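You operate a simulated robot arm through the tools that you are given. There is no shell and no other tool.

You are at the controls of a simulated robot arm. One attempt, no reset.

TASK
Lock the wound-up winder with the red pin and shut the sample's valve.
Fine: pin in before the ratchet comes off; pinch roller up, side guide back; the sample stays wound, the grey pin stays.

The check looks at the end state, three seconds after you hand in, the way a careful person would. Anything else that was tipped, shoved, dropped, spilled or broken makes it a failure.

THE ROBOT
A 7-joint arm with a two-finger parallel gripper on a trunk, on a base that moves. Base frame: it is fixed to the floor where the robot stands at the start and does not move with it; the origin is under the middle of the robot, x ahead of it, y to its left, z up; the surface under the hand at the start is at about z = 862. Lengths are in mm, angles in degrees, forces in N, time in s.
With the tool pointing down near the work surface it reaches from about 380 to 880 mm from the robot's upright axis, wherever it stands. Its first joint turns from -166.0 to 166.0 degrees. Places, roughly: lock hole of the winder [100, 700, 1000]; pinch roller lever [300, 700, 900]; ratchet lever [0, 700, 1000]; sample track [200, 900, 900]; side guide [500, 300, 900]; valve pin of the sample track [400, 600, 900]. Payload 3.43 kg.
The TCP is the grasp point between the finger pads, 34 mm short of the fingertips. In the tool frame z runs along the fingers and y along their closing line. Largest opening 128 mm; finger width 24, thickness 12; the body of the gripper, 48 by 130 mm, starts 96 mm behind the TCP.
Orientation is that of the tool frame in the base frame, as a unit quaternion [x, y, z, w]. With the fingers straight down and closing along the base's y, the tool's x points along the base's -x, its y along +y and its z along -z.

THE INTERFACE
- The arm moves only by the tool arm_command. Its argument "motion" is text: rows parted by semicolons, each of 7 numbers parted by spaces: the turn, a rotation vector about the tool's x, y, z in degrees, then the shift along the tool's x, y, z in mm, then the finger opening in mm, from 0 to 128. In form: wx wy wz tx ty tz fingers; .... A call has 1 to 20 rows; each row shifts and turns the commanded pose from where the row before left it, along the tool's axes as they then stand. A row lasts 0.2 s, in which the tool goes at most 50 mm and 8.6 degrees; a call with a longer step from one row to the next is refused whole, and so is a gripper value outside its range. Where a pose cannot be reached the arm comes as near as it can. A force on the tool above 80 N (or 10 N above the force at the start of the call, whichever is more), or a blocked arm, ends the call early, and 0.2 s more pass. The fingers move at their own pace (about 153 mm/s each) and stop on an object; they squeeze with about 21 N. The grip force told is the motor's: it shows also when the fingers shut on nothing. Time passes only in rows, and 0.2 s behind the last, so rows that do not move let the fingers close. The reply holds the time, the measured pose of the TCP, the force on the tool along the base axes, the opening and the grip force, in the units named above and with some noise, with the torque about the TCP (base axes, N m) and any sound that the robot's microphone picked up.
- Cameras (640 x 400 px; columns grow to the right, rows downward): "scene" is now at [158, 72.1, 1569.5]; the picture's right is [0.74, -0.67, 0.00], its down [-0.47, -0.51, -0.72] and it looks along [0.49, 0.53, -0.69] (base axes); focal length 250 px, centre (320, 200). "wrist" rides on the gripper at [76, -11, -160] in the tool frame; the picture's right is [0.15, 0.99, 0.00], its down [-0.88, 0.13, -0.46] and it looks along [-0.45, 0.07, 0.89] (tool axes); focal length 234 px, centre (320, 200). There is no depth. A picture from a camera that has moved, and an enlarged one, comes with that camera's place and axes in the base frame and with its lens. The place of the scene camera against the robot may be out by one fixed shift of up to 18 mm in any direction.
- get_image(camera): a new picture of that camera. The clock stands still meanwhile.
- drive_base(legs): drives the robot by 1 to 6 legs, each [ahead, turn to the left] in mm and degrees, along the robot's own axes; the way and the turn of a leg run together, so that a leg with both is an arc; at most 1500 mm and 180 degrees a leg. The arm and the cameras ride along, it lands a little off, and it stops where it bumps. It gives what a move gives.
- head_to(pan, tilt): turns the head with the scene camera to pan (to the left, within 132 degrees either way) and tilt (down, from -29 to 69), counted from straight ahead of the robot. It gives what a move gives.
- close_up(camera, box): a new picture of the part [left, top, right, bottom] of that camera's present view, enlarged. The clock stands still meanwhile.
- finish_job(): hands the job in; it is judged then, once.

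Places have to be worked out from the pictures, the camera data and where the tool is seen. Open the gripper and draw the arm clear of the work before you hand the job in, unless the task says otherwise.

The tools are called as name(argument=value, ...) on one line, values as JSON. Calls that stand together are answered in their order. arm_command: Moves the arm, as the interface text tells. Its arguments: {"type":"object","properties":{"motion":{"type":"string"}},"required":["motion"]} The other tools are called the same way: drive_base (legs) drives the base; head_to (pan, tilt) turns the head that bears the scene camera; get_image (camera) takes a picture; close_up (camera, box) takes an enlarged picture of a part of a camera's view; finish_job () hands the job in.

At the start:

```text
clock: 0.0
tool_pos: [298.1, 390.8, 999.1]
ee_rot: [0.0, 1.0, 0.0, 0.0]
wrist_force: [-0.7, -0.3, 0.5]
torque: [-0.01, 0.04, 0.02]
gripper_width: 127.8
grip_force: 0.0
robot x, y, heading: [-2.0, -2.1, -0.0]
head pan, tilt (commanded): [47.6, 44.0]
```

scene: 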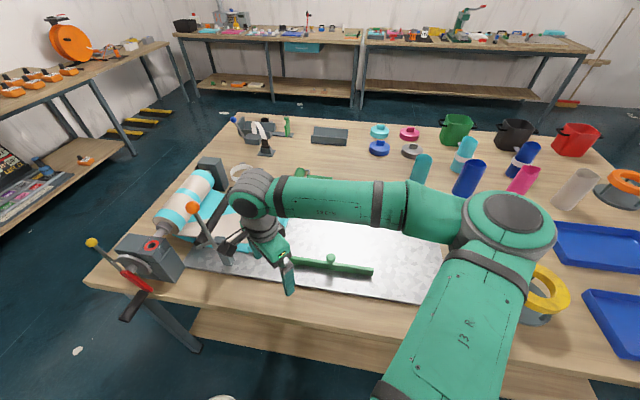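
wrist: 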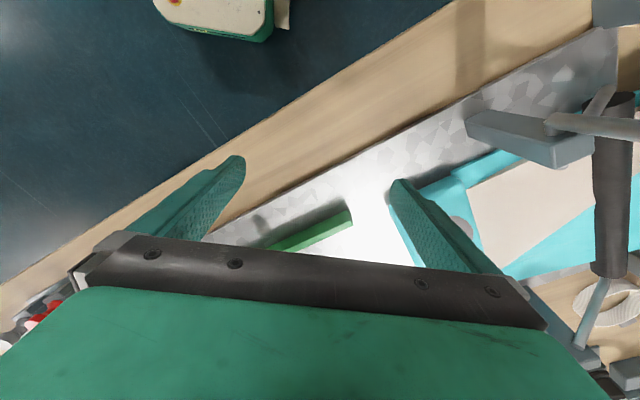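

I start by looking closely at the winder and the rest of the bench before moving anything.

close_up(camera="scene", box=[80, 140, 260, 330])

close_up(camera="scene", box=[180, 100, 440, 300])

close_up(camera="scene", box=[220, 90, 360, 180])

```text
2.11 times, centred on (170, 235) of scene
camera zoom: at [158.0, 72.1, 1569.5], right [0.74, -0.67, 0.0], down [-0.47, -0.51, -0.72], along [0.49, 0.53, -0.69], focal length 527 px, centre (636, 126)
```

zoom: 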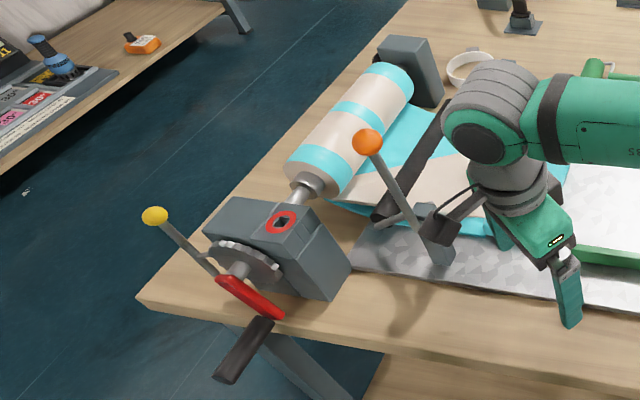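

```text
2.00 times, centred on (310, 200) of scene
camera zoom: at [158.0, 72.1, 1569.5], right [0.74, -0.67, 0.0], down [-0.47, -0.51, -0.72], along [0.49, 0.53, -0.69], focal length 501 px, centre (340, 200)
```

zoom: 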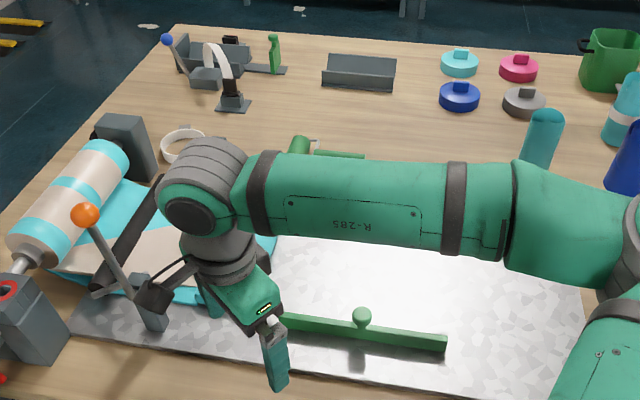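

```text
4.44 times, centred on (290, 135) of scene
camera zoom: at [158.0, 72.1, 1569.5], right [0.74, -0.67, 0.0], down [-0.47, -0.51, -0.72], along [0.49, 0.53, -0.69], focal length 1114 px, centre (453, 489)
```

zoom: 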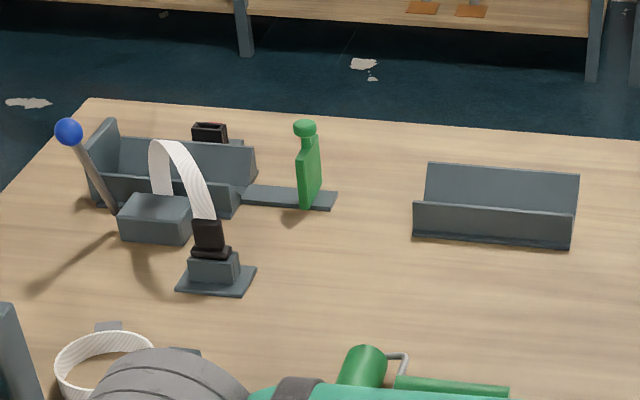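

The table runs obliquely (front edge about 36° to my heading). I have not found the red and grey pins yet, so I look at other parts of the bench and with the wrist camera.

close_up(camera="wrist", box=[380, 0, 640, 400])

close_up(camera="scene", box=[360, 100, 640, 300])

close_up(camera="scene", box=[160, 0, 400, 110])

close_up(camera="scene", box=[0, 0, 180, 200])

```text
1.00 times, centred on (510, 200) of wrist (not enlarged: the box is as wide or as high as the picture)
camera zoom: at [221.3, 378.8, 1160.2], right [-0.15, 0.99, 0.0], down [0.88, 0.13, 0.46], along [0.45, 0.07, -0.89], focal length 234 px, centre (130, 200)
```

zoom: 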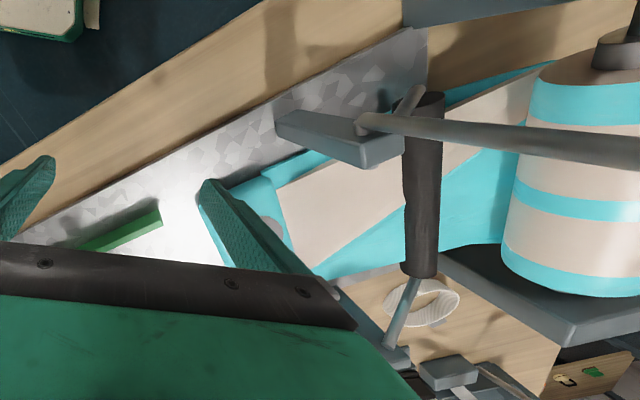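

```text
2.00 times, centred on (500, 200) of scene
camera zoom: at [158.0, 72.1, 1569.5], right [0.74, -0.67, 0.0], down [-0.47, -0.51, -0.72], along [0.49, 0.53, -0.69], focal length 501 px, centre (-40, 200)
```

zoom: 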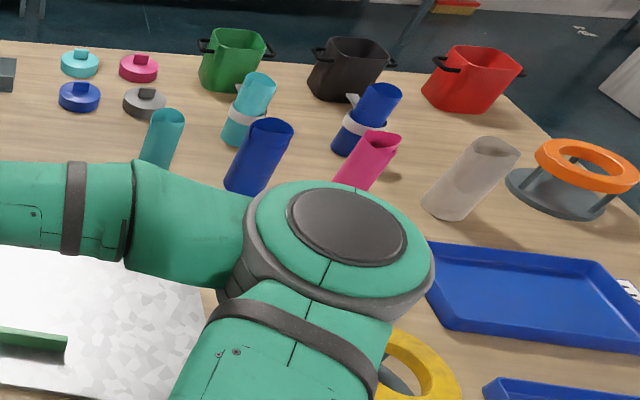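

```text
2.67 times, centred on (280, 55) of scene
camera zoom: at [158.0, 72.1, 1569.5], right [0.74, -0.67, 0.0], down [-0.47, -0.51, -0.72], along [0.49, 0.53, -0.69], focal length 668 px, centre (427, 587)
```

zoom: 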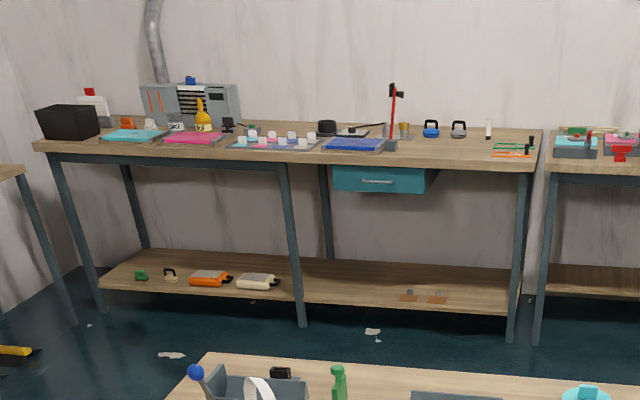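

```text
2.00 times, centred on (90, 100) of scene
camera zoom: at [158.0, 72.1, 1569.5], right [0.74, -0.67, 0.0], down [-0.47, -0.51, -0.72], along [0.49, 0.53, -0.69], focal length 501 px, centre (780, 400)
```

zoom: 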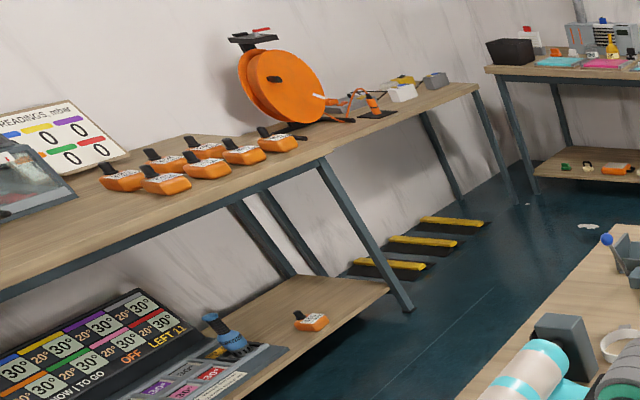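

The arm hides the valve area (about [400,600]). I raise the arm straight up 200 mm to get a wider, clearer wrist view and see more of the track.

arm_command(motion="0 0 0 0 0 -30 128;0 0 0 0 0 -40 128;0 0 0 0 0 -40 128;0 0 0 0 0 -40 128;0 0 0 0 0 -40 128;0 0 0 0 0 -10 128")

get_image(camera="wrist")

get_image(camera="scene")

```text
clock: 1.4
tool_pos: [298.3, 388.5, 1199.5]
ee_rot: [-0.001, 1.0, -0.001, 0.0]
wrist_force: [-0.4, 0.2, 0.4]
torque: [-0.03, -0.02, -0.01]
gripper_width: 128.0
grip_force: 0.0
robot x, y, heading: [1.6, -0.2, -0.1]
head pan, tilt (commanded): [47.6, 44.0]
```

```text
taken
camera wrist: at [220.2, 377.8, 1359.2], right [-0.15, 0.99, 0.0], down [0.88, 0.13, 0.46], along [0.45, 0.07, -0.89], focal length 234 px, centre (320, 200)
```

wrist: 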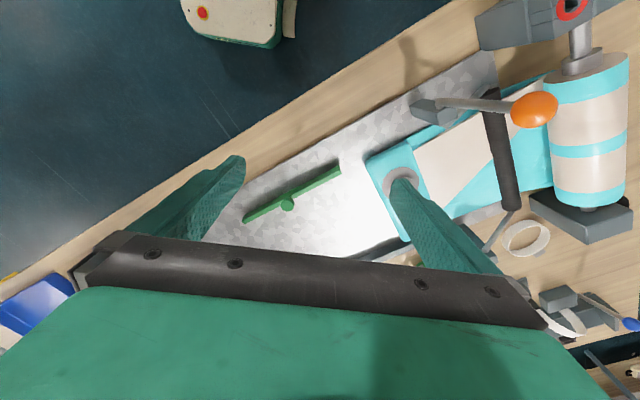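

```text
taken
camera scene: at [158.1, 72.1, 1569.5], right [0.74, -0.67, 0.0], down [-0.47, -0.51, -0.72], along [0.49, 0.53, -0.69], focal length 250 px, centre (320, 200)
```

scene: 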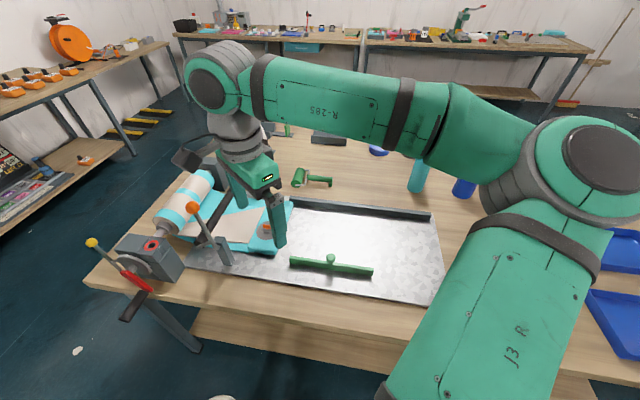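

I swing the arm to the right, high above everything, to free the scene camera's view of the work.

arm_command(motion="0 0 0 -15 -30 0 128;0 0 0 -15 -45 0 128;0 0 0 -15 -45 0 128;0 0 0 -15 -45 0 128;0 0 0 -15 -45 0 128;0 0 0 -15 -45 0 128;0 0 0 -10 -45 0 128;0 0 0 -10 -45 0 128;0 0 0 -10 -45 0 128;0 0 0 0 -45 0 128;0 0 0 0 -45 0 128;0 0 0 0 -45 0 128;0 0 0 0 -20 0 128")

get_image(camera="scene")

get_image(camera="wrist")

```text
clock: 4.2
tool_pos: [416.3, -154.2, 1199.0]
ee_rot: [-0.001, 1.0, 0.0, 0.0]
wrist_force: [-0.6, 0.0, 0.4]
torque: [-0.02, 0.02, 0.03]
gripper_width: 127.8
grip_force: 0.0
robot x, y, heading: [-0.2, -0.1, -0.2]
head pan, tilt (commanded): [47.6, 44.0]
```

```text
taken
camera scene: at [158.1, 72.1, 1569.5], right [0.74, -0.67, 0.0], down [-0.47, -0.51, -0.72], along [0.49, 0.53, -0.69], focal length 250 px, centre (320, 200)
```

scene: 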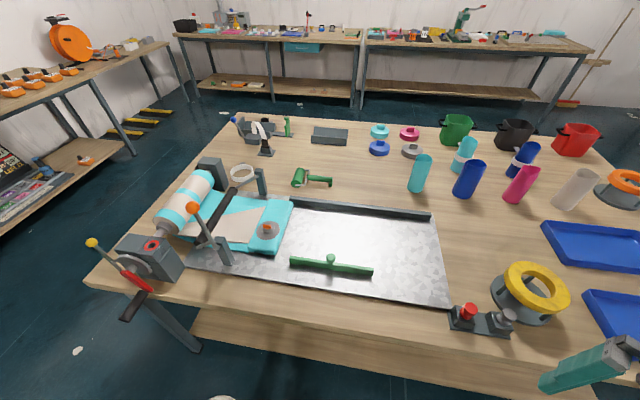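

```text
taken
camera wrist: at [340.4, -165.7, 1358.9], right [-0.15, 0.99, 0.0], down [0.88, 0.13, 0.46], along [0.45, 0.07, -0.89], focal length 234 px, centre (320, 200)
```

wrist: 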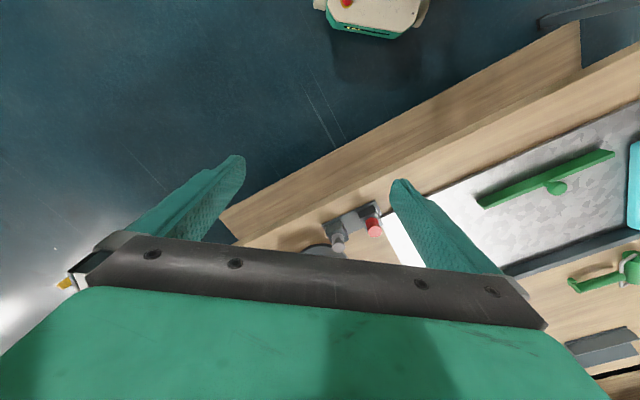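

Now the red and grey pins appear in a stand near (470, 318). I zoom in on each part.

close_up(camera="scene", box=[430, 280, 540, 350])

close_up(camera="scene", box=[180, 150, 300, 280])

close_up(camera="scene", box=[80, 220, 200, 330])

close_up(camera="scene", box=[270, 180, 460, 310])

close_up(camera="wrist", box=[290, 180, 420, 260])

```text
5.71 times, centred on (485, 315) of scene
camera zoom: at [158.1, 72.1, 1569.5], right [0.74, -0.67, 0.0], down [-0.47, -0.51, -0.72], along [0.49, 0.53, -0.69], focal length 1432 px, centre (-623, -457)
```

zoom: 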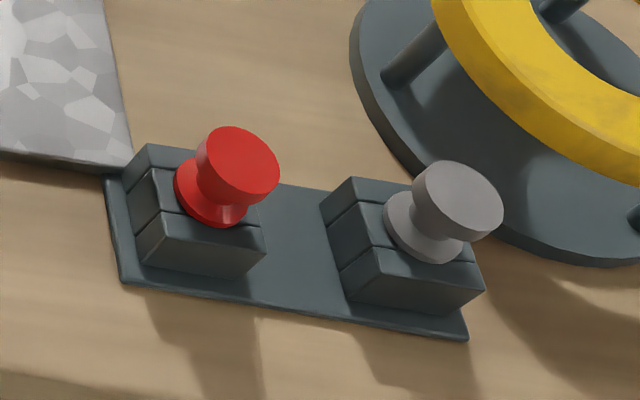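

```text
3.08 times, centred on (240, 215) of scene
camera zoom: at [158.1, 72.1, 1569.5], right [0.74, -0.67, 0.0], down [-0.47, -0.51, -0.72], along [0.49, 0.53, -0.69], focal length 771 px, centre (566, 154)
```

zoom: 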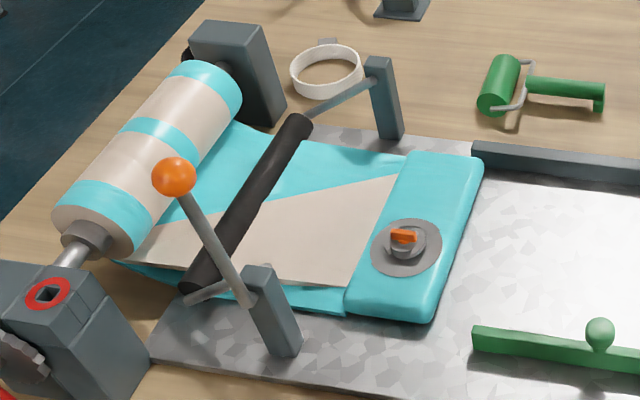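

```text
3.64 times, centred on (140, 275) of scene
camera zoom: at [158.1, 72.1, 1569.5], right [0.74, -0.67, 0.0], down [-0.47, -0.51, -0.72], along [0.49, 0.53, -0.69], focal length 911 px, centre (974, -73)
```

zoom: 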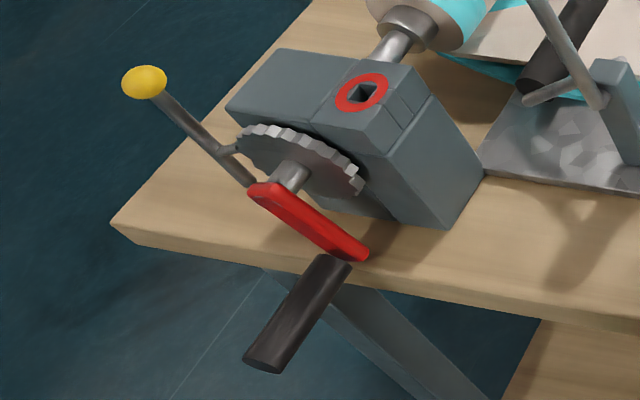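

```text
3.08 times, centred on (365, 245) of scene
camera zoom: at [158.1, 72.1, 1569.5], right [0.74, -0.67, 0.0], down [-0.47, -0.51, -0.72], along [0.49, 0.53, -0.69], focal length 771 px, centre (182, 62)
```

zoom: 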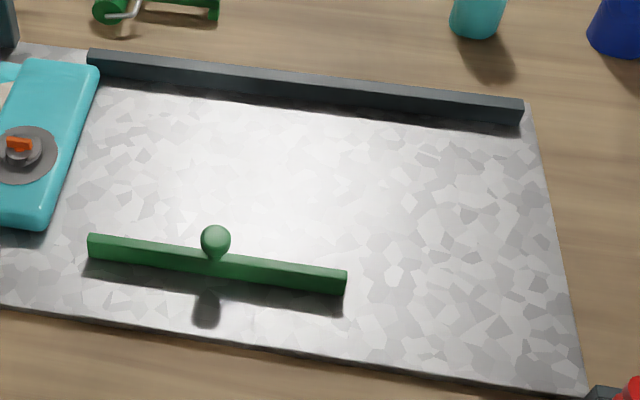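

```text
4.92 times, centred on (355, 220) of wrist
camera zoom: at [340.4, -165.7, 1358.9], right [-0.15, 0.99, 0.0], down [0.88, 0.13, 0.46], along [0.45, 0.07, -0.89], focal length 1153 px, centre (148, 102)
```

zoom: 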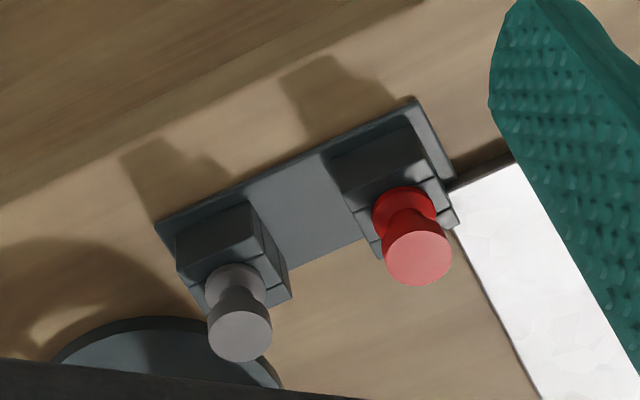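

Layout so far: the red pin is at about [625, 5, top ~910] in its stand with the grey pin beside it. The lock hole (square, red ring) is on top of the gearbox near [95, 680, ~1000], and the valve has an orange tab on the cyan pad. I orbit the arm left at height so the wrist camera faces the winder.

arm_command(motion="0 0 -6 -13.6 44.4 0 128;0 0 -6 -13.6 44.4 0 128;0 0 -6 -13.6 44.4 0 128;0 0 -6 -13.6 44.4 0 128;0 0 -6 -13.6 44.4 0 128;0 0 -6 -13.6 44.4 0 128;0 0 -6 -13.6 44.4 -10 128;0 0 -6 -13.6 44.4 -10 128;0 0 -6 -13.6 44.4 -10 128;0 0 -6 -13.6 44.4 -10 128;0 0 -6 -13.6 44.4 -10 128;0 0 -6 -13.6 44.4 0 128;0 0 -6 -13.6 44.4 0 128")

get_image(camera="wrist")

get_image(camera="scene")

```text
clock: 7.0
tool_pos: [235.3, 372.6, 1250.2]
ee_rot: [-0.63, 0.777, 0.0, 0.0]
wrist_force: [0.5, -1.1, -0.6]
torque: [0.09, 0.04, -0.01]
gripper_width: 127.9
grip_force: 0.1
robot x, y, heading: [-4.4, -0.2, 0.1]
head pan, tilt (commanded): [47.6, 44.0]
```

```text
taken
camera wrist: at [229.3, 295.6, 1410.9], right [-1.0, 0.06, 0.0], down [0.06, 0.89, 0.46], along [0.03, 0.45, -0.89], focal length 234 px, centre (320, 200)
```

wrist: 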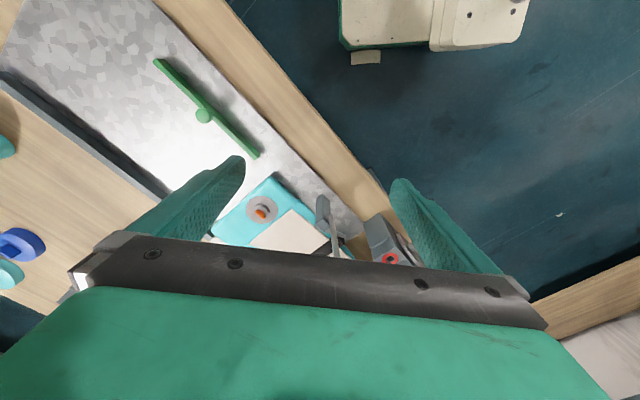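

```text
taken
camera scene: at [158.4, 71.5, 1569.5], right [0.74, -0.68, 0.0], down [-0.47, -0.51, -0.72], along [0.49, 0.53, -0.69], focal length 250 px, centre (320, 200)
```

scene: 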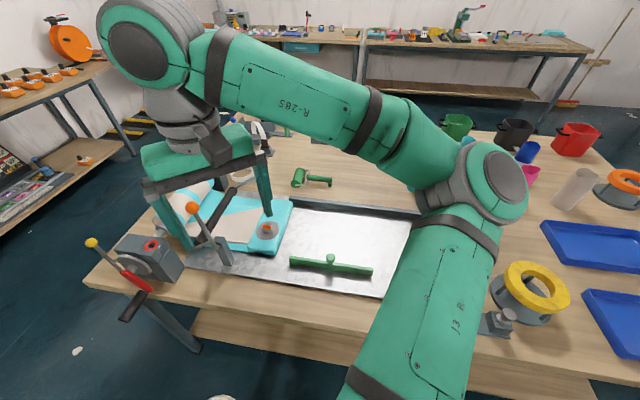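

The valve, lever and lock hole are all in this wrist view. I enlarge it.

close_up(camera="wrist", box=[200, 160, 420, 280])

close_up(camera="wrist", box=[220, 170, 300, 240])

close_up(camera="scene", box=[240, 200, 300, 260])

```text
2.91 times, centred on (310, 220) of wrist
camera zoom: at [229.3, 295.6, 1410.9], right [-1.0, 0.06, 0.0], down [0.06, 0.89, 0.46], along [0.03, 0.45, -0.89], focal length 681 px, centre (349, 142)
```

zoom: 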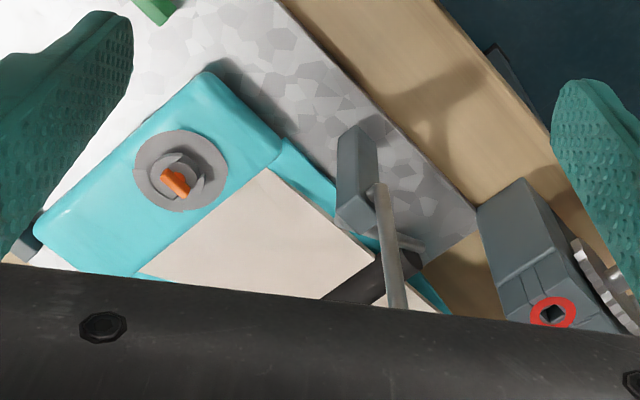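

```text
5.71 times, centred on (260, 205) of wrist
camera zoom: at [229.3, 295.6, 1410.9], right [-1.0, 0.06, 0.0], down [0.06, 0.89, 0.46], along [0.03, 0.45, -0.89], focal length 1338 px, centre (663, 171)
```

zoom: 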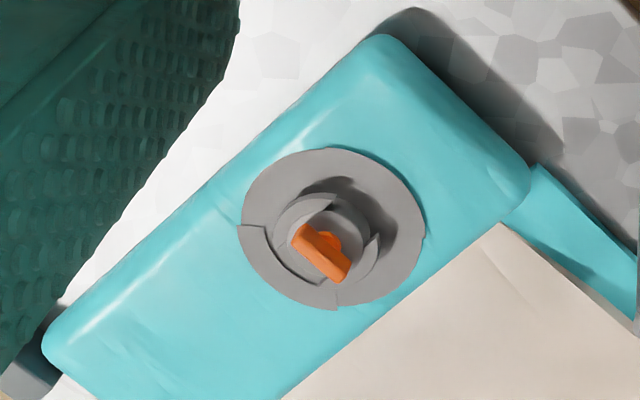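

```text
6.67 times, centred on (270, 230) of scene
camera zoom: at [158.4, 71.5, 1569.5], right [0.74, -0.68, 0.0], down [-0.47, -0.51, -0.72], along [0.49, 0.53, -0.69], focal length 1670 px, centre (653, 0)
```

zoom: 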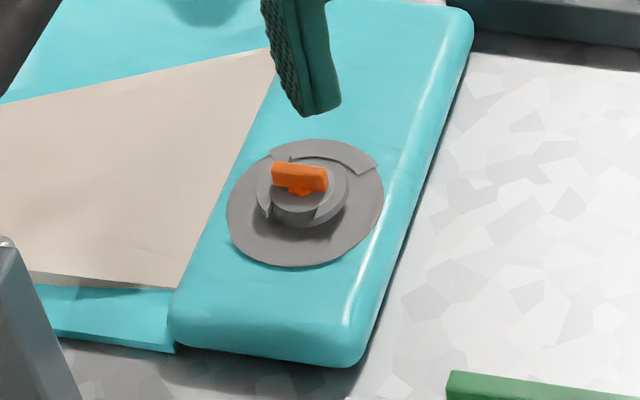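

The valve centre is at about [390, 569, ~905]. It looks like a twist or bayonet type with an orange tab, so I bring the wrist camera closer to understand it.

arm_command(motion="0 0 0 -22.6 -17.1 31.4 128;0 0 0 -22.6 -17.1 31.4 128;0 0 0 -22.6 -17.1 31.4 128;0 0 0 -22.6 -17.1 31.4 128;0 0 0 -22.6 -17.1 31.4 128;0 0 0 -22.6 -17.1 31.4 128;0 0 0 -22.6 -17.1 31.4 128")

get_image(camera="wrist")

close_up(camera="wrist", box=[260, 130, 380, 240])

```text
clock: 8.6
tool_pos: [387.7, 504.5, 1032.0]
ee_rot: [-0.629, 0.778, 0.0, 0.001]
wrist_force: [0.3, -0.2, -1.1]
torque: [0.0, 0.02, 0.0]
gripper_width: 127.8
grip_force: 0.0
robot x, y, heading: [-0.1, 1.5, 0.1]
head pan, tilt (commanded): [47.6, 44.0]
```

```text
taken
camera wrist: at [381.8, 427.7, 1191.8], right [-1.0, 0.06, 0.0], down [0.06, 0.89, 0.46], along [0.03, 0.46, -0.89], focal length 234 px, centre (320, 200)
```

wrist: 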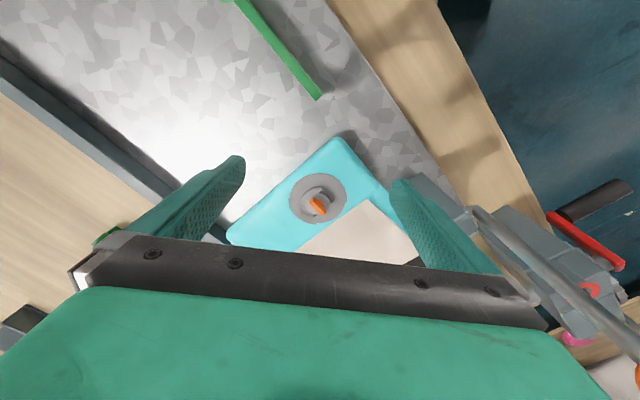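

```text
3.64 times, centred on (320, 185) of wrist
camera zoom: at [381.8, 427.7, 1191.8], right [-1.0, 0.06, 0.0], down [0.06, 0.89, 0.46], along [0.03, 0.46, -0.89], focal length 852 px, centre (320, 254)
```

zoom: 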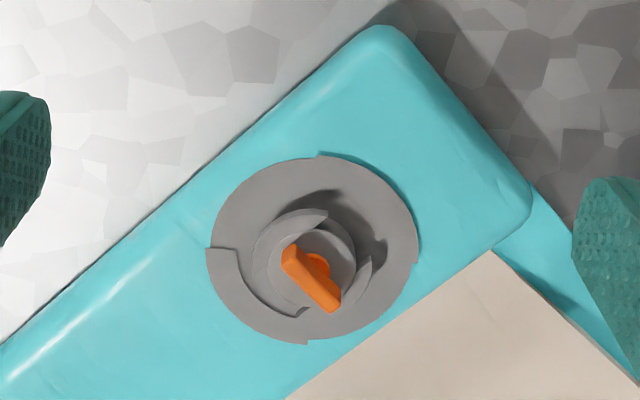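

The tab now lies along the track's length (direction ≈ (-0.6, 0.8)), which suggests open. I tilt the tool and come lower for a side view of the valve.

arm_command(motion="0 0 0 20.6 -1.8 30 128;0 -7 0 20.6 -1.8 30 128;0 -7 0 0 0 0 128;0 -7 0 0 0 0 128;0 -7 0 0 0 0 128;0 -7 0 0 0 0 128;0 0 0 0 0 0 128")

get_image(camera="wrist")

close_up(camera="wrist", box=[260, 130, 380, 240])

```text
clock: 10.2
tool_pos: [381.8, 462.8, 969.9]
ee_rot: [-0.6, 0.741, 0.19, 0.235]
wrist_force: [0.6, 0.0, -0.5]
torque: [0.01, -0.02, 0.04]
gripper_width: 128.1
grip_force: 0.0
robot x, y, heading: [-1.0, 2.5, -0.0]
head pan, tilt (commanded): [47.6, 44.0]
```

```text
taken
camera wrist: at [360.0, 310.0, 1057.9], right [-0.99, 0.09, -0.08], down [-0.03, 0.48, 0.88], along [0.12, 0.88, -0.47], focal length 234 px, centre (320, 200)
```

wrist: 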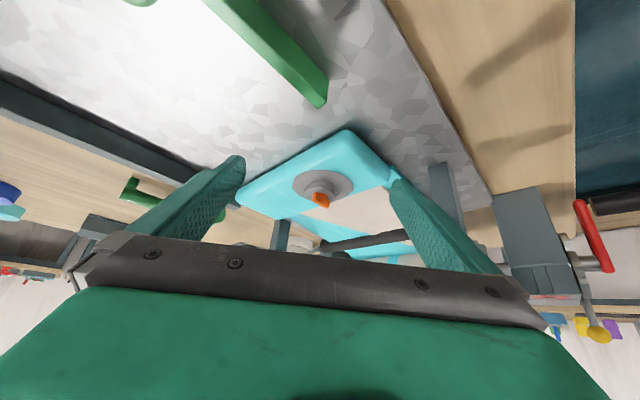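

```text
3.64 times, centred on (320, 185) of wrist
camera zoom: at [360.0, 310.0, 1057.9], right [-0.99, 0.09, -0.08], down [-0.03, 0.48, 0.88], along [0.12, 0.88, -0.47], focal length 852 px, centre (320, 254)
```

zoom: 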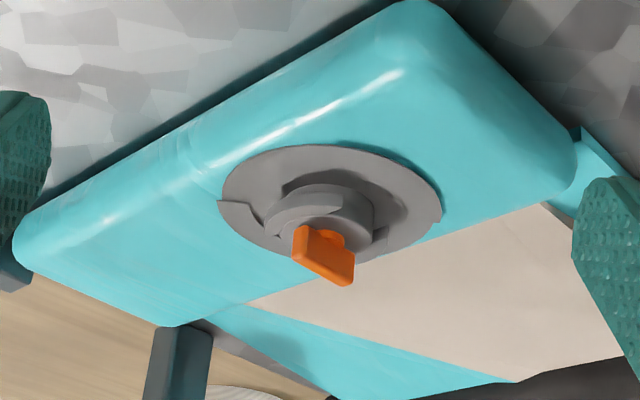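

I zoom further on the valve and on the winder parts visible in this low view.

close_up(camera="wrist", box=[290, 165, 360, 215])

close_up(camera="wrist", box=[400, 150, 640, 350])

close_up(camera="scene", box=[80, 220, 200, 330])

```text
8.00 times, centred on (325, 190) of wrist
camera zoom: at [360.0, 310.0, 1057.9], right [-0.99, 0.09, -0.08], down [-0.03, 0.48, 0.88], along [0.12, 0.88, -0.47], focal length 1873 px, centre (280, 280)
```

zoom: 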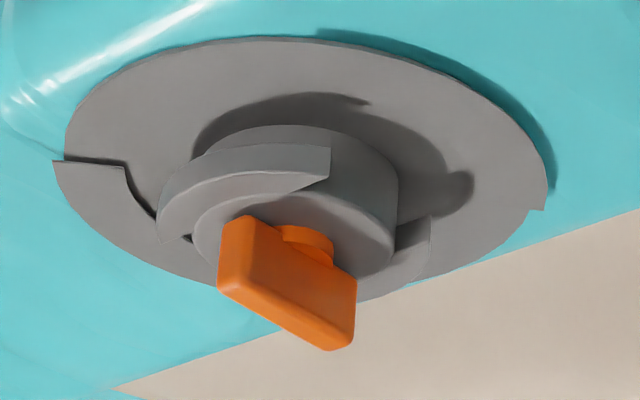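

```text
2.00 times, centred on (520, 250) of wrist
camera zoom: at [360.0, 310.0, 1057.9], right [-0.99, 0.09, -0.08], down [-0.03, 0.48, 0.88], along [0.12, 0.88, -0.47], focal length 468 px, centre (-80, 100)
```

zoom: 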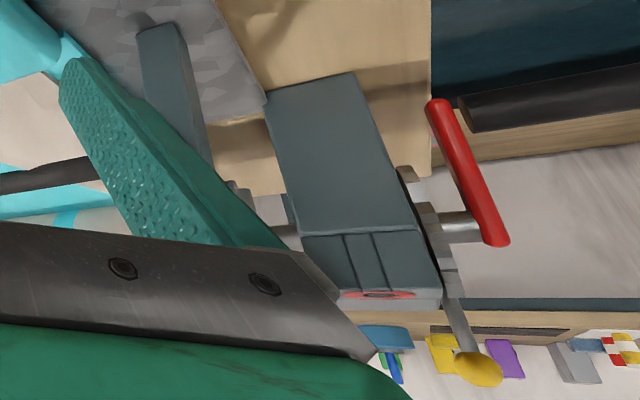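

```text
3.64 times, centred on (140, 275) of scene
camera zoom: at [158.0, 72.0, 1569.5], right [0.74, -0.67, 0.0], down [-0.47, -0.51, -0.72], along [0.49, 0.53, -0.69], focal length 911 px, centre (974, -73)
```

zoom: 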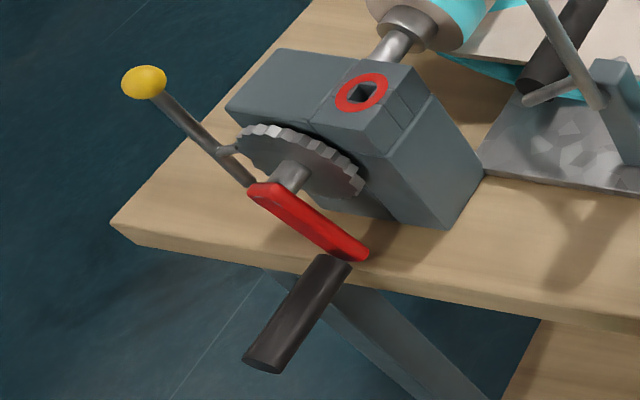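

The valve is a tap with an orange bar handle along the track. I now shift left for a low view of the pinch roller and gearbox.

arm_command(motion="0 0 0 -0.4 40.2 -6.4 128;0 0 0 -0.4 40.2 -6.4 128;0 0 0 -0.4 40.2 -6.4 128;0 0 0 -0.4 40.2 -6.4 128")

get_image(camera="wrist")

close_up(camera="wrist", box=[230, 100, 430, 260])

get_image(camera="scene")

```text
clock: 11.2
tool_pos: [225.0, 482.6, 993.2]
ee_rot: [-0.6, 0.741, 0.189, 0.235]
wrist_force: [0.2, 0.7, -0.3]
torque: [0.02, 0.02, 0.04]
gripper_width: 128.2
grip_force: 0.1
robot x, y, heading: [3.1, 0.1, -0.1]
head pan, tilt (commanded): [47.6, 44.0]
```

```text
taken
camera wrist: at [202.7, 329.1, 1081.7], right [-0.99, 0.09, -0.08], down [-0.03, 0.48, 0.88], along [0.12, 0.87, -0.47], focal length 234 px, centre (320, 200)
```

wrist: 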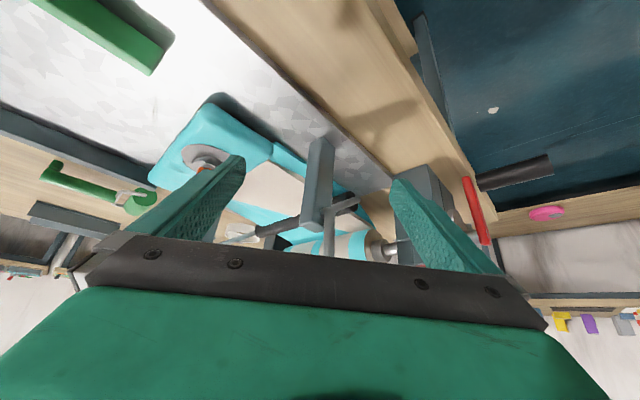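

```text
2.50 times, centred on (330, 180) of wrist
camera zoom: at [202.7, 329.1, 1081.7], right [-0.99, 0.09, -0.08], down [-0.03, 0.48, 0.88], along [0.12, 0.87, -0.47], focal length 585 px, centre (295, 250)
```

zoom: 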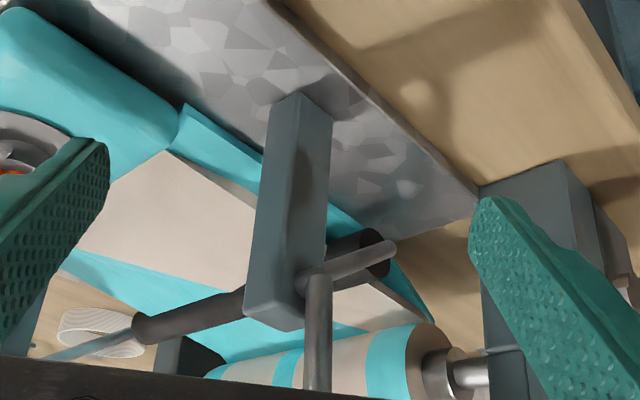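

```text
taken
camera scene: at [158.2, 71.7, 1569.5], right [0.74, -0.68, 0.0], down [-0.47, -0.51, -0.72], along [0.49, 0.53, -0.69], focal length 250 px, centre (320, 200)
```

scene: 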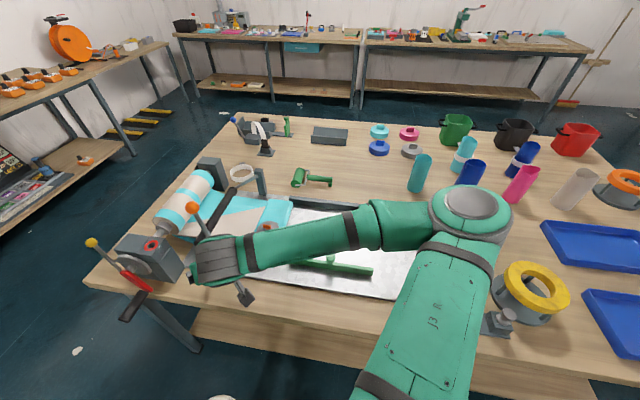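

The roller arm drops from its pivot towards the sheet, so the roller is down and its lever has to swing towards the valve side to lift it. I go for the pin first: rise, untilt, and yaw so the tool is square to the table (azimuth 36.2°).

arm_command(motion="0 0 0 -13.8 -3.1 -45.3 128;0 0 0 -13.8 -3.1 -45.3 128;0 0 0 -13.8 -3.1 -45.3 128;0 0 0 -13.8 -3.1 -45.3 128;0 7 0 0 0 0 128;0 7 0 0 0 0 128;0 7 0 0 0 0 128;0 7 0 0 0 0 128;0 7 0 0 0 0 128;0 0 7 0 0 0 128;0 0 7 0 0 0 128;0 0 7 0 0 0 128;0 0 7 0 0 0 128;0 0 7 0 0 0 128;0 0 7 0 0 0 128")

get_image(camera="wrist")

```text
clock: 14.4
tool_pos: [221.8, 422.4, 1172.0]
ee_rot: [-0.308, 0.951, 0.0, 0.0]
wrist_force: [-0.2, 0.6, -0.5]
torque: [0.03, 0.0, -0.01]
gripper_width: 127.7
grip_force: 0.0
robot x, y, heading: [2.2, 2.1, 0.2]
head pan, tilt (commanded): [47.6, 44.0]
```

```text
taken
camera wrist: at [165.5, 368.3, 1332.2], right [-0.7, 0.72, 0.0], down [0.64, 0.62, 0.46], along [0.33, 0.32, -0.89], focal length 234 px, centre (320, 200)
```

wrist: 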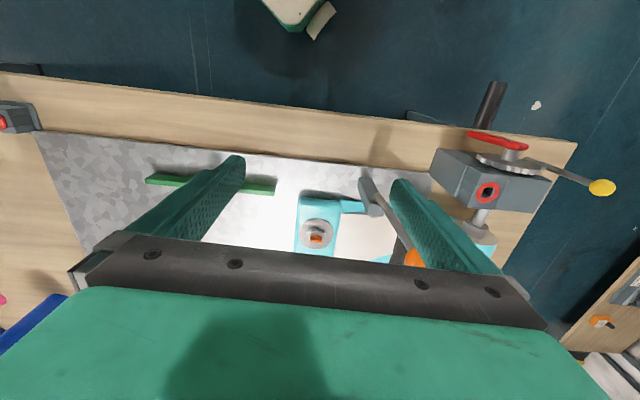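

This view shows the gearbox, ratchet wheel and yellow lever from above. I enlarge it for measurement.

close_up(camera="wrist", box=[420, 70, 630, 270])

close_up(camera="wrist", box=[460, 130, 620, 220])

close_up(camera="wrist", box=[340, 160, 440, 270])

```text
2.00 times, centred on (525, 170) of wrist
camera zoom: at [165.5, 368.3, 1332.2], right [-0.7, 0.72, 0.0], down [0.64, 0.62, 0.46], along [0.33, 0.32, -0.89], focal length 468 px, centre (-90, 260)
```

zoom: 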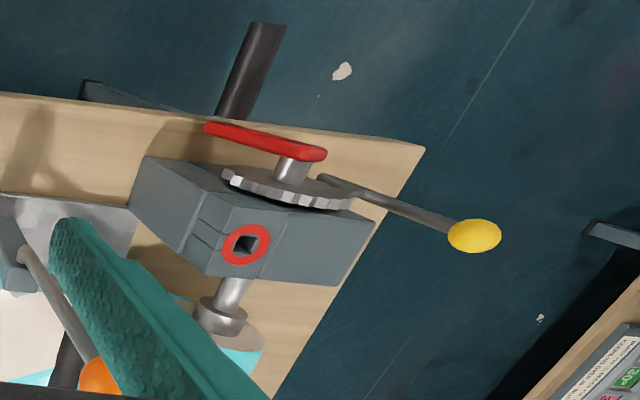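

```text
4.00 times, centred on (540, 175) of wrist
camera zoom: at [165.5, 368.3, 1332.2], right [-0.7, 0.72, 0.0], down [0.64, 0.62, 0.46], along [0.33, 0.32, -0.89], focal length 937 px, centre (-560, 300)
```

zoom: 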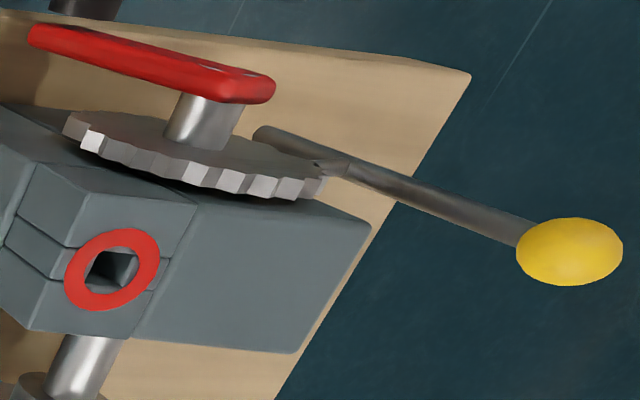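

```text
3.64 times, centred on (390, 215) of wrist
camera zoom: at [165.5, 368.3, 1332.2], right [-0.7, 0.72, 0.0], down [0.64, 0.62, 0.46], along [0.33, 0.32, -0.89], focal length 852 px, centre (66, 146)
```

zoom: 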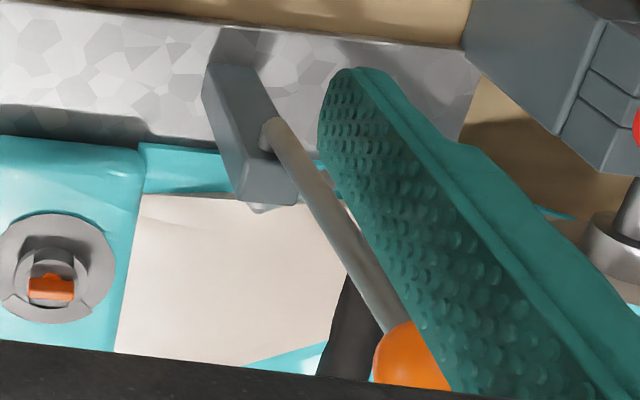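

The ratchet lever pivots low near the shaft, with its pawl nub resting on the wheel's left side, so pushing the ball left will lift it off. I go now to a viewing pose above the red pin.

arm_command(motion="0 0 0 0 -30 5 128;0 0 0 0 -45 9 128;0 0 0 0 -45 9 128;0 0 0 0 -45 9 128;0 0 0 0 -45 9 128;0 0 0 0 -45 9 128;0 0 0 0 -45 9 128;0 0 0 0 -45 9 128;0 0 0 0 -45 9 128;0 0 0 0 -45 9 100;0 0 0 0 -45 9 80;0 0 0 0 -45 9 70;0 0 0 0 -45 9 70;0 0 0 0 -15 10 70")

get_image(camera="wrist")

close_up(camera="wrist", box=[250, 130, 390, 240])

```text
clock: 17.4
tool_pos: [565.6, -51.9, 1049.1]
ee_rot: [-0.309, 0.951, -0.001, 0.0]
wrist_force: [-0.6, -0.7, 0.1]
torque: [0.03, 0.0, 0.01]
gripper_width: 69.8
grip_force: 0.0
robot x, y, heading: [-1.9, 2.3, -0.1]
head pan, tilt (commanded): [47.6, 44.0]
```

```text
taken
camera wrist: at [510.0, -106.6, 1209.6], right [-0.7, 0.71, 0.0], down [0.64, 0.62, 0.46], along [0.33, 0.32, -0.89], focal length 234 px, centre (320, 200)
```

wrist: 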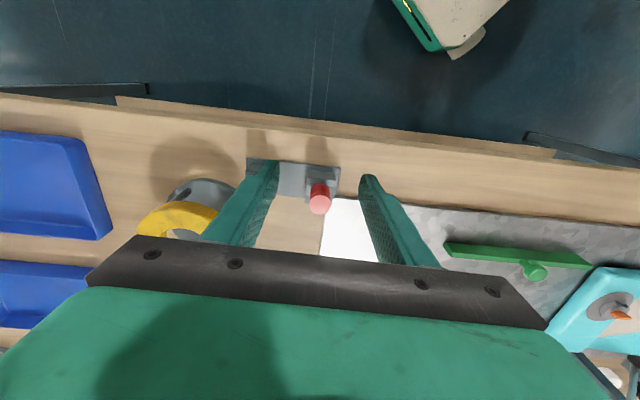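

```text
3.64 times, centred on (320, 185) of wrist
camera zoom: at [510.0, -106.6, 1209.6], right [-0.7, 0.71, 0.0], down [0.64, 0.62, 0.46], along [0.33, 0.32, -0.89], focal length 852 px, centre (320, 254)
```

zoom: 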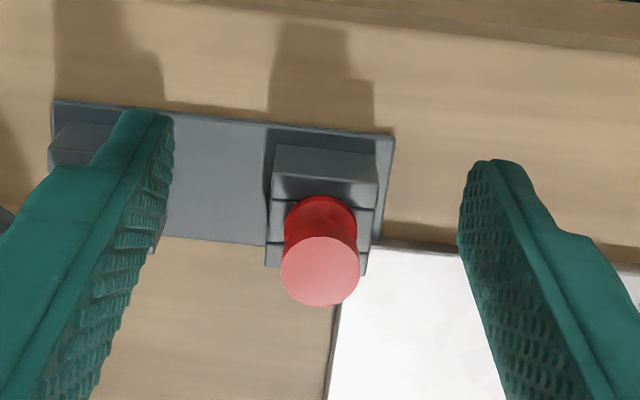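

Triangulating from two wrist views puts the red pin's head top at [619, 0.5, ~925], about 30 mm in diameter, with its flange at about 887. I centre over it before descending.

arm_command(motion="0 0 0 -37.5 6 0 70;0 0 0 -37.5 5.8 0 70;0 0 0 0 0 30 70;0 0 0 0 0 0 70")

get_image(camera="wrist")

close_up(camera="wrist", box=[250, 90, 390, 220])

close_up(camera="scene", box=[420, 240, 540, 350])

```text
clock: 18.4
tool_pos: [619.5, 3.6, 1018.7]
ee_rot: [-0.309, 0.951, 0.001, -0.001]
wrist_force: [-0.6, 0.5, 0.2]
torque: [-0.03, 0.0, 0.02]
gripper_width: 69.7
grip_force: 0.1
robot x, y, heading: [-1.3, -0.8, -0.1]
head pan, tilt (commanded): [47.6, 44.0]
```

```text
taken
camera wrist: at [563.2, -51.2, 1179.4], right [-0.7, 0.71, 0.0], down [0.64, 0.62, 0.46], along [0.33, 0.32, -0.89], focal length 234 px, centre (320, 200)
```

wrist: 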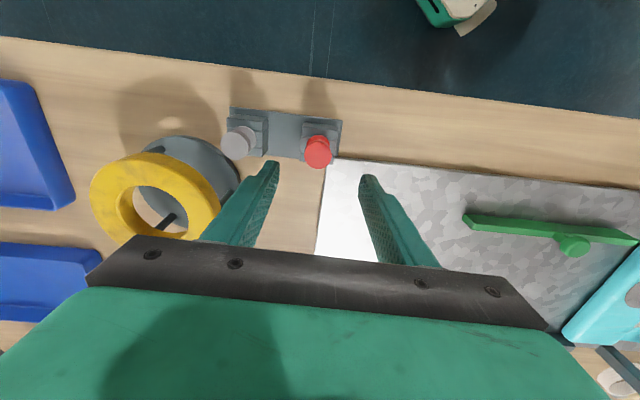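

```text
3.08 times, centred on (320, 155) of wrist
camera zoom: at [563.2, -51.2, 1179.4], right [-0.7, 0.71, 0.0], down [0.64, 0.62, 0.46], along [0.33, 0.32, -0.89], focal length 720 px, centre (320, 338)
```

zoom: 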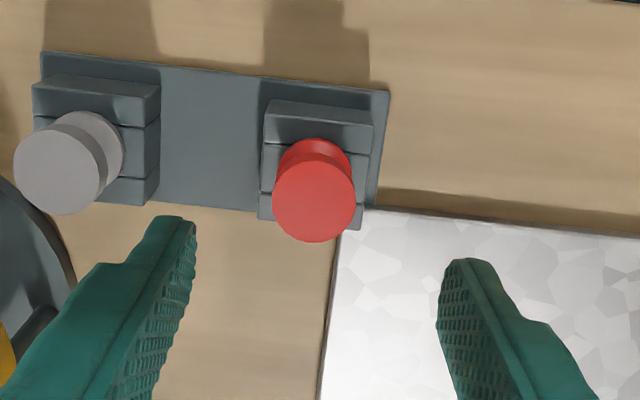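

```text
3.64 times, centred on (480, 295) of scene
camera zoom: at [158.0, 72.0, 1569.5], right [0.74, -0.67, 0.0], down [-0.47, -0.51, -0.72], along [0.49, 0.53, -0.69], focal length 911 px, centre (-262, -146)
```

zoom: 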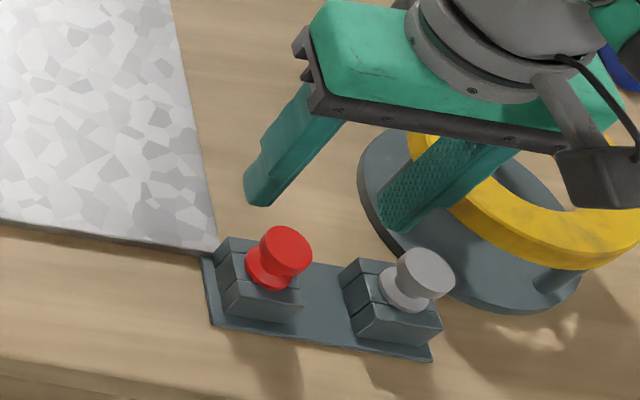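

The pin is 2.5 / -2.1 mm off the TCP in tool axes. I correct that and descend to TCP z ≈ 924 with the fingers still open.

arm_command(motion="0 0 0 2.5 -2.1 20 70;0 0 0 0 0 30 70;0 0 0 0 0 30 70;0 0 0 0 0 14 70;0 0 0 0 0 0 70")

get_image(camera="wrist")

close_up(camera="scene", box=[420, 240, 540, 350])

```text
clock: 19.6
tool_pos: [619.2, -0.5, 924.8]
ee_rot: [-0.309, 0.951, 0.001, 0.0]
wrist_force: [0.7, 0.9, 1.2]
torque: [-0.02, 0.0, -0.01]
gripper_width: 69.9
grip_force: 0.0
robot x, y, heading: [-1.1, 0.1, 0.4]
head pan, tilt (commanded): [47.6, 44.0]
```

```text
taken
camera wrist: at [563.4, -54.9, 1084.6], right [-0.7, 0.71, 0.0], down [0.64, 0.62, 0.46], along [0.33, 0.32, -0.89], focal length 234 px, centre (320, 200)
```

wrist: 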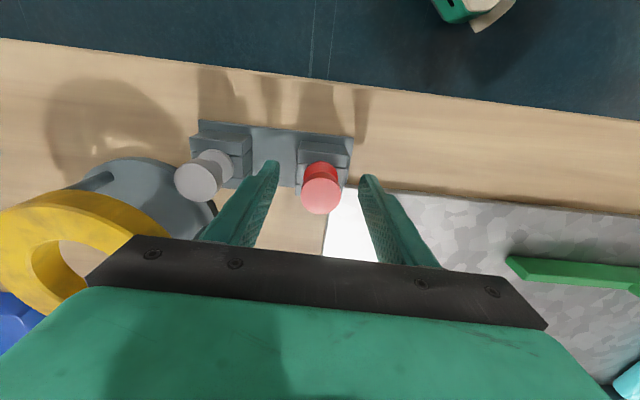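

```text
3.64 times, centred on (480, 295) of scene
camera zoom: at [158.0, 71.9, 1569.5], right [0.74, -0.67, 0.0], down [-0.47, -0.51, -0.72], along [0.49, 0.53, -0.69], focal length 911 px, centre (-262, -146)
```

zoom: 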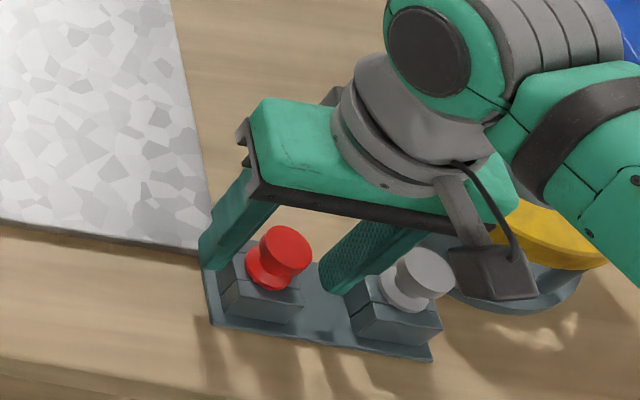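

Aligned: the pin head is centred between the fingers with the tips just above the block. Closing on the pin.

arm_command(motion="0 0 0 0 0 0 20;0 0 0 0 0 0 10;0 0 0 0 0 0 10;0 0 0 0 0 0 10")

close_up(camera="wrist", box=[250, 110, 390, 240])

close_up(camera="scene", box=[420, 240, 540, 350])

```text
clock: 20.6
tool_pos: [618.7, -1.1, 923.6]
ee_rot: [-0.309, 0.951, 0.0, 0.001]
wrist_force: [-0.4, 0.8, 0.3]
torque: [0.02, -0.01, 0.01]
gripper_width: 29.2
grip_force: 21.5
robot x, y, heading: [3.1, 1.2, -0.1]
head pan, tilt (commanded): [47.6, 44.0]
```

```text
3.08 times, centred on (320, 175) of wrist
camera zoom: at [563.4, -54.9, 1084.7], right [-0.7, 0.71, 0.0], down [0.64, 0.62, 0.46], along [0.33, 0.32, -0.89], focal length 720 px, centre (320, 277)
```

zoom: 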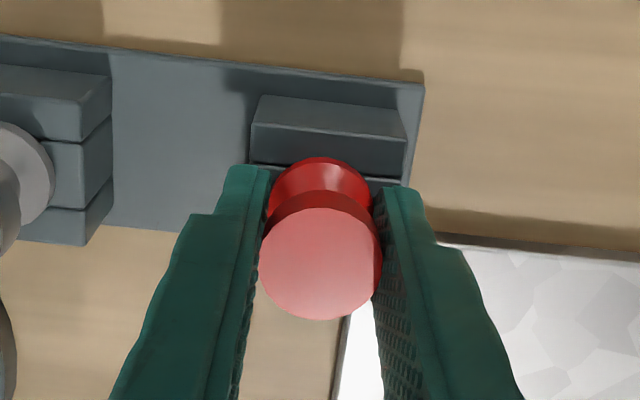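

```text
3.64 times, centred on (480, 295) of scene
camera zoom: at [158.0, 71.9, 1569.5], right [0.74, -0.67, 0.0], down [-0.47, -0.51, -0.72], along [0.49, 0.53, -0.69], focal length 911 px, centre (-262, -146)
```

zoom: 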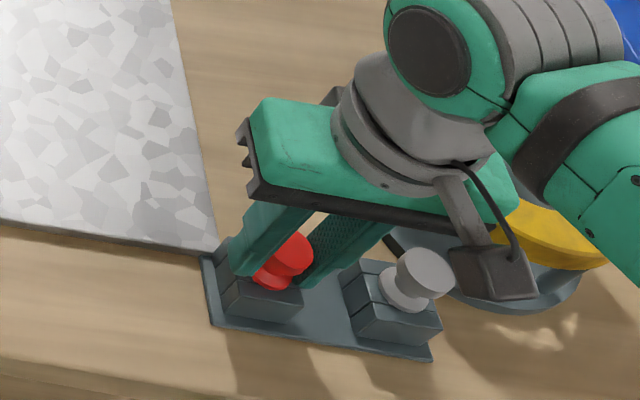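

Pin gripped (29.2 mm, 21.5 N) and centred in the pads. I lift it slowly straight up.

arm_command(motion="0 0 0 0 0 -10 10;0 0 0 0 0 -15 10;0 0 0 0 0 -20 10;0 0 0 0 0 -20 10;0 0 0 0 0 -20 10;0 0 0 0 0 -20 10;0 0 0 0 0 -20 10;0 0 0 0 0 0 10")

get_image(camera="wrist")

close_up(camera="scene", box=[420, 200, 560, 350])

```text
clock: 22.4
tool_pos: [619.4, 0.4, 1050.1]
ee_rot: [-0.309, 0.951, 0.0, 0.0]
wrist_force: [0.1, -0.5, -1.5]
torque: [-0.03, 0.02, 0.01]
gripper_width: 29.2
grip_force: 20.7
robot x, y, heading: [-4.2, -0.0, -0.1]
head pan, tilt (commanded): [47.6, 44.0]
```

```text
taken
camera wrist: at [563.2, -54.1, 1210.3], right [-0.7, 0.71, 0.0], down [0.64, 0.62, 0.46], along [0.33, 0.32, -0.89], focal length 234 px, centre (320, 200)
```

wrist: 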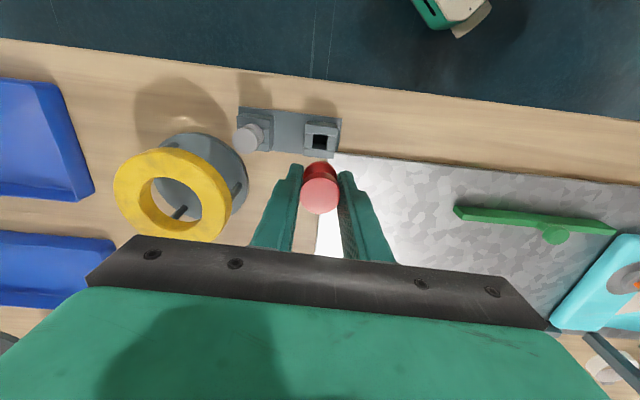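

```text
2.67 times, centred on (490, 275) of scene
camera zoom: at [158.0, 71.9, 1569.5], right [0.74, -0.67, 0.0], down [-0.47, -0.51, -0.72], along [0.49, 0.53, -0.69], focal length 668 px, centre (-133, 0)
```

zoom: 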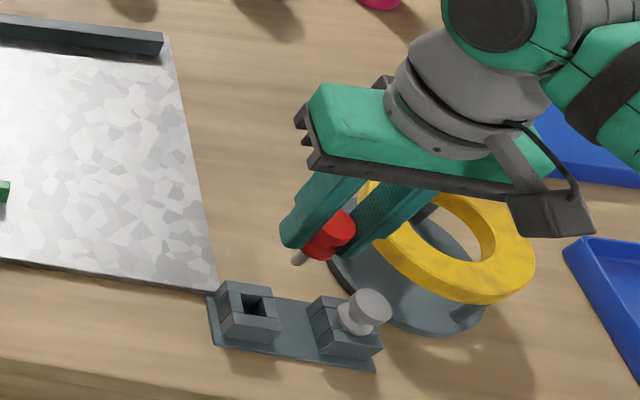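

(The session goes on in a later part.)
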